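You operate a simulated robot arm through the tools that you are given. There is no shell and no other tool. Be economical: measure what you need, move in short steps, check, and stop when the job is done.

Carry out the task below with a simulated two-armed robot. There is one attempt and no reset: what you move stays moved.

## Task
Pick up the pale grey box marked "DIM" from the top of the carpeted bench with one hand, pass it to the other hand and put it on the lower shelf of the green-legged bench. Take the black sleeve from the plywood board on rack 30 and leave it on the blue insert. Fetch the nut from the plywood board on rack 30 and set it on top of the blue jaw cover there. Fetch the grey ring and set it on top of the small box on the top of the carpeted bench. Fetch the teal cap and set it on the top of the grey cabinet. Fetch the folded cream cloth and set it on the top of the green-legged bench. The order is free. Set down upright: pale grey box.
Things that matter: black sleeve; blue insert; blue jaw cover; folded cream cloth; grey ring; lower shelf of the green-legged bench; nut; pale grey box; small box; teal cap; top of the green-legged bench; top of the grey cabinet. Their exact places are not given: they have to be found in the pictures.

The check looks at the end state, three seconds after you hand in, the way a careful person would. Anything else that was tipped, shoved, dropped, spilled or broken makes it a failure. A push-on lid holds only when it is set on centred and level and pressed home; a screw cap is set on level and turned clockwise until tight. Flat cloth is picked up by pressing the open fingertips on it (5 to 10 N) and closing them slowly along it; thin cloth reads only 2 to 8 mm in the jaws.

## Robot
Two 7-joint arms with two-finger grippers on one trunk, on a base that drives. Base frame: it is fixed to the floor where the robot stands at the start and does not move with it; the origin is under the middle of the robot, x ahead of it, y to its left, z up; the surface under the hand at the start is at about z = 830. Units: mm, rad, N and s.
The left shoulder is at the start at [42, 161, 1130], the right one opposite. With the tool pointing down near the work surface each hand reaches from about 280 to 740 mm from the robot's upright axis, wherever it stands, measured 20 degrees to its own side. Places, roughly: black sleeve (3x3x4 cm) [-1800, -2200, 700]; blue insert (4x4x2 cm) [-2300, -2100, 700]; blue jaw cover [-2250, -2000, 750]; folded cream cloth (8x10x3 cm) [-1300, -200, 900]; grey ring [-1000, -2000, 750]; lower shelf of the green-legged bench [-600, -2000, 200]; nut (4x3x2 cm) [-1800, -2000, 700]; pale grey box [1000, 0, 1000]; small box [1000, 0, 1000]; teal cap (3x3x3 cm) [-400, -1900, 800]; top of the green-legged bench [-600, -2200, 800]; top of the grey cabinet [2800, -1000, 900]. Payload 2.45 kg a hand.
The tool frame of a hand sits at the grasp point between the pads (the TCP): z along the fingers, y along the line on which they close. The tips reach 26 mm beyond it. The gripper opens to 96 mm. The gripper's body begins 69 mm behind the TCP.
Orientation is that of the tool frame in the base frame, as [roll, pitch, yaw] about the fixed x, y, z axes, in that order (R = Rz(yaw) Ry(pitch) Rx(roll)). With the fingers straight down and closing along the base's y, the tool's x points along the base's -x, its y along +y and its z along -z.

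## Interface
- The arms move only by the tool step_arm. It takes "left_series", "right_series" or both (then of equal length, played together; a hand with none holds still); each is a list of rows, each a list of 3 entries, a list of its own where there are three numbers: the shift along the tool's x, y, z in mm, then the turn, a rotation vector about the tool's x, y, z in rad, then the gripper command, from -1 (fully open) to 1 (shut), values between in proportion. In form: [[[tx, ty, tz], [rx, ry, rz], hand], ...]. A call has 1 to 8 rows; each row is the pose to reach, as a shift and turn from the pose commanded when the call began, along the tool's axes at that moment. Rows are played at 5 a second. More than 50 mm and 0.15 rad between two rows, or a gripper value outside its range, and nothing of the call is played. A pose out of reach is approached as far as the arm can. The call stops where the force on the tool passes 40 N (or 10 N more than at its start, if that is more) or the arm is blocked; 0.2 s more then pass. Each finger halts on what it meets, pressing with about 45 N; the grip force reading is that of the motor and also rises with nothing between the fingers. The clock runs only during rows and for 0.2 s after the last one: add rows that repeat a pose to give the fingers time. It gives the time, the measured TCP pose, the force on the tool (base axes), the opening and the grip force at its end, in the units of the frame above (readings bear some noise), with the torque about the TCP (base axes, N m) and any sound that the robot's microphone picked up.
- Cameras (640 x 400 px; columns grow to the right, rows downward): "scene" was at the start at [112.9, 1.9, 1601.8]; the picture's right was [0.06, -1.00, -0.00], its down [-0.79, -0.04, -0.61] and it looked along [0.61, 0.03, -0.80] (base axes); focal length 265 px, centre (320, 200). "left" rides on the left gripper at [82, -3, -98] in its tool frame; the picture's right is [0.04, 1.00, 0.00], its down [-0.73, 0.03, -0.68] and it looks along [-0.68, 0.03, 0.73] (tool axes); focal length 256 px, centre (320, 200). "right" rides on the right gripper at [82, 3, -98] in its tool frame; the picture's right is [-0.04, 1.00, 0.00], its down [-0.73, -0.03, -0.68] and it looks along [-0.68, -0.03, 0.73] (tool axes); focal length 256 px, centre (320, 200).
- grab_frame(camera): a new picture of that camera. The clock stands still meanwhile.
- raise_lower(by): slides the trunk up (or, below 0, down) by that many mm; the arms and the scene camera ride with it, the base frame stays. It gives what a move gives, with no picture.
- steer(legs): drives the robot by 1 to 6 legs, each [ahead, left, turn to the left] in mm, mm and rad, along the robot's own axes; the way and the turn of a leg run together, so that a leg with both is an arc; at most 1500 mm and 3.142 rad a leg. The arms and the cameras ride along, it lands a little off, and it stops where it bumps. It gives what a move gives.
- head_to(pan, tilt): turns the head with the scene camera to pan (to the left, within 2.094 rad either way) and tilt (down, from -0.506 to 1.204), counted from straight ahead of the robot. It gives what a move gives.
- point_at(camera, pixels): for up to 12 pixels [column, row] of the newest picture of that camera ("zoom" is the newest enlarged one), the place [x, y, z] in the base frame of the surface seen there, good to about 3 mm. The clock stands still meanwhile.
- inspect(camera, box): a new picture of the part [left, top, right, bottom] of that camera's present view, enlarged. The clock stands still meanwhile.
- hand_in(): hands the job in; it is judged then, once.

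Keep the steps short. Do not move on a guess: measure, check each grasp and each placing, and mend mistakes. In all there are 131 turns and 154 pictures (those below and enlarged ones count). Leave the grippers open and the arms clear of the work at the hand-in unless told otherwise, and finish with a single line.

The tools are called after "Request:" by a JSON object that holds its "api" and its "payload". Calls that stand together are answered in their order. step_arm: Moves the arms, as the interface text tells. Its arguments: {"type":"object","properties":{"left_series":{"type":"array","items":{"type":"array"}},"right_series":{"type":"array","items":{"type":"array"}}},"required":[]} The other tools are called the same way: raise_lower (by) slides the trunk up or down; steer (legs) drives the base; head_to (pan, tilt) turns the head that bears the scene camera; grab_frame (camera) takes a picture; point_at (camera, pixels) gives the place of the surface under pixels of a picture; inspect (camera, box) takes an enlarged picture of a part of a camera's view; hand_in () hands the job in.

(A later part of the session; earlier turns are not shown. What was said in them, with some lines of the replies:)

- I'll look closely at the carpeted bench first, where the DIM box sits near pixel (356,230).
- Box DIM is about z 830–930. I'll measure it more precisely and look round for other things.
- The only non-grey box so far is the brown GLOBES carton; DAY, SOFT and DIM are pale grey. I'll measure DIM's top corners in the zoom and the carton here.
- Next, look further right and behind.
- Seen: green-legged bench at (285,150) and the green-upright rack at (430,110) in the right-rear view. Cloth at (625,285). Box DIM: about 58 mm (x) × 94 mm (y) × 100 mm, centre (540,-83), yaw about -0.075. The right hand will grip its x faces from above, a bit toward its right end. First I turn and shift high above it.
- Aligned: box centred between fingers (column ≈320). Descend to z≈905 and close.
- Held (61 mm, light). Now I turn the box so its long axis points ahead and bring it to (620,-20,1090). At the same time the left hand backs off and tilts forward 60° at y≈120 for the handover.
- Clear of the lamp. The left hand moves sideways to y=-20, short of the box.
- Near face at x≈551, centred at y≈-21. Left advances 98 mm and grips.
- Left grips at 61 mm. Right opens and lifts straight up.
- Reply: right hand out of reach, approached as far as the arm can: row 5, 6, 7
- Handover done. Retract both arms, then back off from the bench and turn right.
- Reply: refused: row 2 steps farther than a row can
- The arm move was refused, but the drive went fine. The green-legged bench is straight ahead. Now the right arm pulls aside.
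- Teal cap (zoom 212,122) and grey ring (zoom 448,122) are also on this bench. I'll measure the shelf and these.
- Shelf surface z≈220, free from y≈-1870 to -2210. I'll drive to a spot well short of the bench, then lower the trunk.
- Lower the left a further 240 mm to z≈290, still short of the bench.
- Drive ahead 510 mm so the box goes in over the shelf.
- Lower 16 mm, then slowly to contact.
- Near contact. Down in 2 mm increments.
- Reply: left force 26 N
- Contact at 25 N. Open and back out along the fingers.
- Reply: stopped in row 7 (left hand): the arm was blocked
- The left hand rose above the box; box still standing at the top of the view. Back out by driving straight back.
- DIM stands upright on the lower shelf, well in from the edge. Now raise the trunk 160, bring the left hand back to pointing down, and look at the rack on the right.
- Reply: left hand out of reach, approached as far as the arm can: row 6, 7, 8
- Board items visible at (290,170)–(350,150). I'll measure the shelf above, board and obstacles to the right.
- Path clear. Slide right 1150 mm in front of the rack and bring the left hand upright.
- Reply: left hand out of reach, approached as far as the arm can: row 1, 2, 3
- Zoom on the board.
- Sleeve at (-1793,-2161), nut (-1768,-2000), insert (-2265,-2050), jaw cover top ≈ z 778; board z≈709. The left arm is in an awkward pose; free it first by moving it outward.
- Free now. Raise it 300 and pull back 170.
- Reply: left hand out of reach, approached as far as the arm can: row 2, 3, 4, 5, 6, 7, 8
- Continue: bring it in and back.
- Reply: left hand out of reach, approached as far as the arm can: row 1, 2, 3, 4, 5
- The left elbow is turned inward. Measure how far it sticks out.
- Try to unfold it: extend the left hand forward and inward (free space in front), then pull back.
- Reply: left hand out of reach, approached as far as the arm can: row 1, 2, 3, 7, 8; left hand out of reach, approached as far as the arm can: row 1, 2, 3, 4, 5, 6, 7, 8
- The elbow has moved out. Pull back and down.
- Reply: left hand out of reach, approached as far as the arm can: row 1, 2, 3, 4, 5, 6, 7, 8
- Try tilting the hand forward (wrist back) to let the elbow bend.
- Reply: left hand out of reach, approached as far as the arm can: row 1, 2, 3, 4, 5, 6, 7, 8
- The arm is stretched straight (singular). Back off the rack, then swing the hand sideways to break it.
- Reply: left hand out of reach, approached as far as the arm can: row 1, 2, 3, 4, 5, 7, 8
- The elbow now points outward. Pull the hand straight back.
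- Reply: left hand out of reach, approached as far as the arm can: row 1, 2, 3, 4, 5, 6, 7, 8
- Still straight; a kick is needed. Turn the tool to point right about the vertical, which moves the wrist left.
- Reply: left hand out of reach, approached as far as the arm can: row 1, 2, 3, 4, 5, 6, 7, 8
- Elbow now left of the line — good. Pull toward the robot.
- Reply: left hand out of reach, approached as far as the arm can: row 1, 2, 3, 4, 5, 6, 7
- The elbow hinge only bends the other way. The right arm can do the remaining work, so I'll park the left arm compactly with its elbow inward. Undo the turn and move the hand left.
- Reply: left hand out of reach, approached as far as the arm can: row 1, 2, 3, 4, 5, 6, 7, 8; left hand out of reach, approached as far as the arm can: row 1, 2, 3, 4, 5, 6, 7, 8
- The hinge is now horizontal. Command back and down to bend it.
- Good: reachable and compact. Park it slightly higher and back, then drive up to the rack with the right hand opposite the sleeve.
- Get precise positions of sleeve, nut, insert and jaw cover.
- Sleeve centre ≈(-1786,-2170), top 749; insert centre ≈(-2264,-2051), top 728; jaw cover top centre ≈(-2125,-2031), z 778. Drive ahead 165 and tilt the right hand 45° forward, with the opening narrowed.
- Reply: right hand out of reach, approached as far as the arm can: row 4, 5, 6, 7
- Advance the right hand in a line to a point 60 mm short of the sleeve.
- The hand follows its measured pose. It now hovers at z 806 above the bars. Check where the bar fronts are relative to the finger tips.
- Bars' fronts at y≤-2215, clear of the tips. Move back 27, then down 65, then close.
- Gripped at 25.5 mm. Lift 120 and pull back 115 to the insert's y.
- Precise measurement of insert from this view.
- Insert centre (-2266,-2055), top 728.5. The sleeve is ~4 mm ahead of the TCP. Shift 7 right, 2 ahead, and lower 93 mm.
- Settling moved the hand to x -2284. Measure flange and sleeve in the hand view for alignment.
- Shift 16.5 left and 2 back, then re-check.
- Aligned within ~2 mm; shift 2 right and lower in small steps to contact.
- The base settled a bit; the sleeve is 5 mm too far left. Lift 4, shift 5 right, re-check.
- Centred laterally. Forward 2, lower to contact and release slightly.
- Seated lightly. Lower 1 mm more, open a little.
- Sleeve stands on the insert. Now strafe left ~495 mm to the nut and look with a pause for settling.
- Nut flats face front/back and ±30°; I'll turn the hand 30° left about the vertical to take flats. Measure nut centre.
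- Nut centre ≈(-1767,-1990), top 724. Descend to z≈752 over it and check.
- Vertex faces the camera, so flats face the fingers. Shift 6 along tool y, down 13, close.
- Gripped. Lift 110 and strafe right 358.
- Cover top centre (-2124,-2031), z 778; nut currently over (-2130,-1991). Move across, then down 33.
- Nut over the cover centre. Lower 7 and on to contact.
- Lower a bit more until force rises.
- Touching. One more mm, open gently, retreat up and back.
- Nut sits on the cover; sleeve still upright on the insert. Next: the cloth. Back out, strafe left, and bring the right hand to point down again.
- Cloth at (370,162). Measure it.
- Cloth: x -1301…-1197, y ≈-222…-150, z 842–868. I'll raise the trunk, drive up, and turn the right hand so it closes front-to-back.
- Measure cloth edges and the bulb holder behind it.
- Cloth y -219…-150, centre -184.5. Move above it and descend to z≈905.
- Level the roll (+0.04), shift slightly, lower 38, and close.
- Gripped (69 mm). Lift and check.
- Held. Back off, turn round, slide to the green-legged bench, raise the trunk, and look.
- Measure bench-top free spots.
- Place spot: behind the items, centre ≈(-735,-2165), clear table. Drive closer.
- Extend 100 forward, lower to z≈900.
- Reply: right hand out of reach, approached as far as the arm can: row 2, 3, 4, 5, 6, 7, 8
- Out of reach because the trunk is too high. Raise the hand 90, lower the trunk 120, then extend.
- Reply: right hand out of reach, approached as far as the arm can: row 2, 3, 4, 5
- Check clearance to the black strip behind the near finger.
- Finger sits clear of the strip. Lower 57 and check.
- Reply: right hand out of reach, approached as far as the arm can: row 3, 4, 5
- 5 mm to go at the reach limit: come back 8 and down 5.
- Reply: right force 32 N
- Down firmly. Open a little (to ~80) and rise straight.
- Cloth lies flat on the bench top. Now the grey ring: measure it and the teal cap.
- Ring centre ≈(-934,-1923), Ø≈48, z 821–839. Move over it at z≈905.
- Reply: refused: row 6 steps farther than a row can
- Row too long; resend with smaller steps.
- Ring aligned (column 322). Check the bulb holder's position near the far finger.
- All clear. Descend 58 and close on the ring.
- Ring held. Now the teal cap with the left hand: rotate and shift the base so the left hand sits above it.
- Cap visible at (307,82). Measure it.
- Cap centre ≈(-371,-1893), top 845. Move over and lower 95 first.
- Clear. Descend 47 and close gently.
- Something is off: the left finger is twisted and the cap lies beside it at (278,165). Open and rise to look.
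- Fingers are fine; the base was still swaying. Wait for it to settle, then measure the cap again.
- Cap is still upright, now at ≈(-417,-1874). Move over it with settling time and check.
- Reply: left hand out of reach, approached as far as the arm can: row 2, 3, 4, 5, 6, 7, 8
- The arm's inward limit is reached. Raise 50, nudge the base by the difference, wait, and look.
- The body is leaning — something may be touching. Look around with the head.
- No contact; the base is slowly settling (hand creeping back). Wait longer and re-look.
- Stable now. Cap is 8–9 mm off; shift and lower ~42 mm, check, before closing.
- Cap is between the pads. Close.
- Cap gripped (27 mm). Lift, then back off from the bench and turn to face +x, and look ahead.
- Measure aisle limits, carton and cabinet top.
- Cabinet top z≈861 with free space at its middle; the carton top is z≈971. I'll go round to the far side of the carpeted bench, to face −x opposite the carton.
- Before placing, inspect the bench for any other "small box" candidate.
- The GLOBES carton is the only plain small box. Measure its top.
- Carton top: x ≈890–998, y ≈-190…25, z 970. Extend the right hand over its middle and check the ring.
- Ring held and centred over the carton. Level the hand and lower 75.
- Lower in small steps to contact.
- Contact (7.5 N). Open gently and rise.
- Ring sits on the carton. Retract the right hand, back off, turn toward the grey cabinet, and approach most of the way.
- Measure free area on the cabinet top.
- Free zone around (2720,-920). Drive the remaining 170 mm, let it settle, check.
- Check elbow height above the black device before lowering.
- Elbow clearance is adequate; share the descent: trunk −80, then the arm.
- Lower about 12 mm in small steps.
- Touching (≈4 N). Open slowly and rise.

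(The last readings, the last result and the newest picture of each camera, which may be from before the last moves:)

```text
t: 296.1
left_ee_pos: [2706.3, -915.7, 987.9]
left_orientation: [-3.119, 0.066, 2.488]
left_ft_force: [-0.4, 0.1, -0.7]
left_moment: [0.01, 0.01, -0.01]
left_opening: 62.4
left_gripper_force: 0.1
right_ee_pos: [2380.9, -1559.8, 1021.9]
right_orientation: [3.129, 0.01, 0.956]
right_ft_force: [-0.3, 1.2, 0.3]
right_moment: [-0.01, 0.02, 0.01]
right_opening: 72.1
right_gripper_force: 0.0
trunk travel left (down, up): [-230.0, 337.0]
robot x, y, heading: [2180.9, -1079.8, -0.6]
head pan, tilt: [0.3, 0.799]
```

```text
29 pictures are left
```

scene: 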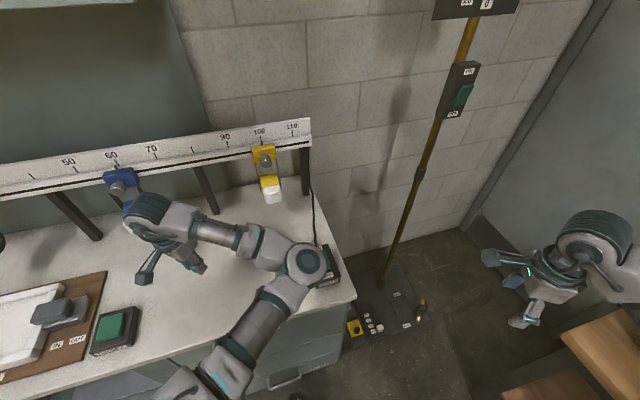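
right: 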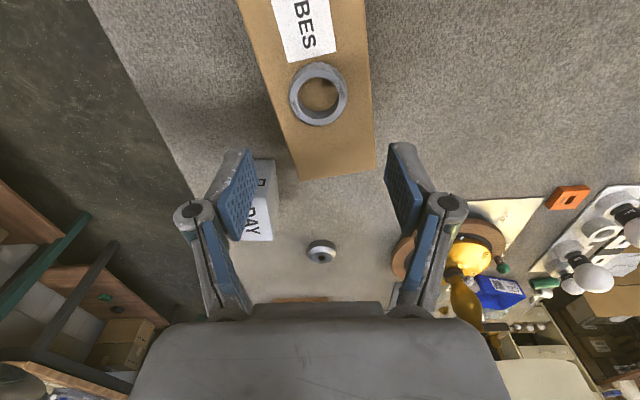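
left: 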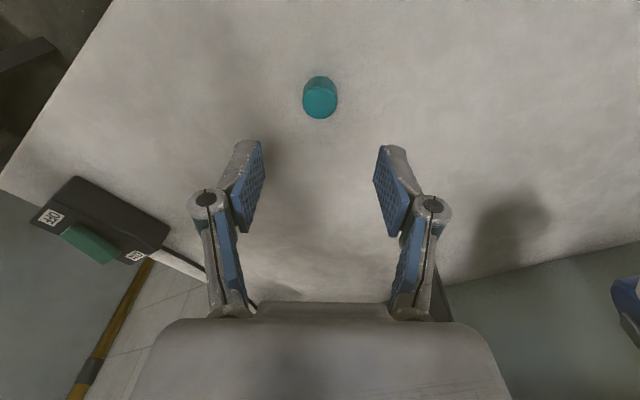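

Cap stands on the cabinet top. Raise the trunk, back off, open both hands fully, and take a final look.

Request:
{"api": "raise_lower", "payload": {"by": 80}}

Request:
{"api": "steer", "payload": {"legs": [[-400, 0, 0]]}}

Request:
{"api": "step_arm", "payload": {"left_series": [[[0, 0, 0], [0, 0, 0], -1], [[0, 0, 0], [0, 0, 0], -1], [[0, 0, 0], [0, 0, 0], -1]], "right_series": [[[0, 0, 0], [0, 0, 0], -1], [[0, 0, 0], [0, 0, 0], -1], [[0, 0, 0], [0, 0, 0], -1]]}}

Request:
{"api": "grab_frame", "payload": {"camera": "scene"}}

Request:
{"api": "head_to", "payload": {"pan": -2.09, "tilt": 0.5}}

Request:
{"api": "grab_frame", "payload": {"camera": "scene"}}

```text
t: 297.3
left_ee_pos: [2707.9, -914.7, 1069.4]
left_orientation: [-3.118, 0.065, 2.489]
left_ft_force: [0.3, 0.7, -0.6]
left_moment: [-0.01, -0.01, -0.01]
left_opening: 62.2
left_gripper_force: 0.2
right_ee_pos: [2381.0, -1560.3, 1101.0]
right_orientation: [3.129, 0.011, 0.955]
right_ft_force: [-0.8, -0.6, -0.5]
right_moment: [0.01, -0.02, 0.02]
right_opening: 72.0
right_gripper_force: 0.1
trunk travel left (down, up): [-310.0, 257.0]
robot x, y, heading: [2181.3, -1080.2, -0.598]
head pan, tilt: [0.3, 0.799]
```

```text
t: 299.8
left_ee_pos: [2386.0, -697.1, 1068.8]
left_orientation: [-3.119, 0.064, 2.485]
left_ft_force: [0.1, 0.0, -0.1]
left_moment: [0.02, 0.01, 0.01]
left_opening: 62.4
left_gripper_force: 0.0
right_ee_pos: [2058.2, -1339.8, 1102.2]
right_orientation: [3.13, 0.01, 0.954]
right_ft_force: [-0.5, -0.2, 0.0]
right_moment: [0.0, 0.01, 0.01]
right_opening: 71.9
right_gripper_force: 0.1
trunk travel left (down, up): [-310.0, 257.0]
robot x, y, heading: [1861.8, -860.8, -0.601]
head pan, tilt: [0.3, 0.799]
```

```text
t: 300.6
left_ee_pos: [2382.2, -694.9, 1072.4]
left_orientation: [-3.119, 0.066, 2.485]
left_ft_force: [-0.1, 0.3, 0.0]
left_moment: [-0.03, -0.01, 0.03]
left_opening: 96.1
left_gripper_force: 0.0
right_ee_pos: [2054.0, -1337.4, 1104.4]
right_orientation: [3.126, 0.011, 0.955]
right_ft_force: [0.6, -0.3, 0.3]
right_moment: [0.02, 0.0, -0.01]
right_opening: 96.2
right_gripper_force: 0.1
trunk travel left (down, up): [-310.0, 257.0]
robot x, y, heading: [1857.2, -859.0, -0.6]
head pan, tilt: [0.3, 0.799]
```

```text
28 pictures are left
```

scene: 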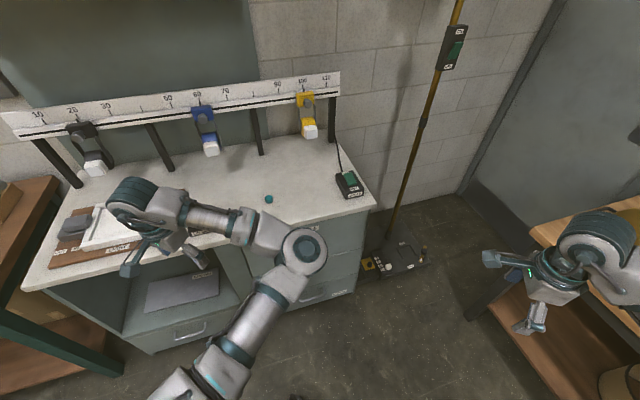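

```text
t: 302.7
left_ee_pos: [2382.8, -693.6, 1070.2]
left_orientation: [-3.118, 0.067, 2.486]
left_ft_force: [0.2, 0.7, -0.6]
left_moment: [-0.01, 0.03, 0.0]
left_opening: 95.8
left_gripper_force: 0.0
right_ee_pos: [2053.2, -1338.3, 1103.0]
right_orientation: [3.126, 0.012, 0.956]
right_ft_force: [-0.4, -0.3, -0.7]
right_moment: [-0.01, -0.02, -0.04]
right_opening: 96.0
right_gripper_force: 0.0
trunk travel left (down, up): [-310.0, 257.0]
robot x, y, heading: [1855.5, -862.5, -0.6]
head pan, tilt: [-2.089, 0.499]
```

```text
27 pictures are left
```

scene: 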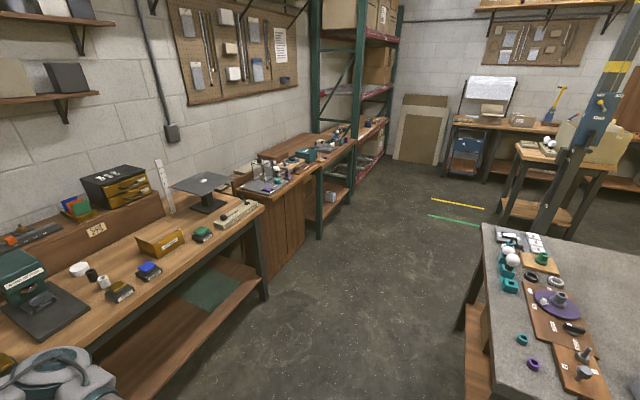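

Cap is on the cabinet, DIM stands on the lower shelf, and nothing has been disturbed. Hand in.

Request:
{"api": "hand_in", "payload": {}}

```text
The job is handed in.
```

All six placements are done and handed in: DIM box passed between hands and stood upright on the lower shelf, black sleeve on the blue insert, nut on the blue jaw cover, grey ring on the GLOBES carton (taken as the "small box", the only plain carton on the carpeted bench), teal cap on the grey cabinet (knocked about 50 mm along the bench on a first try, never tipped), and folded cream cloth on the green-legged bench.
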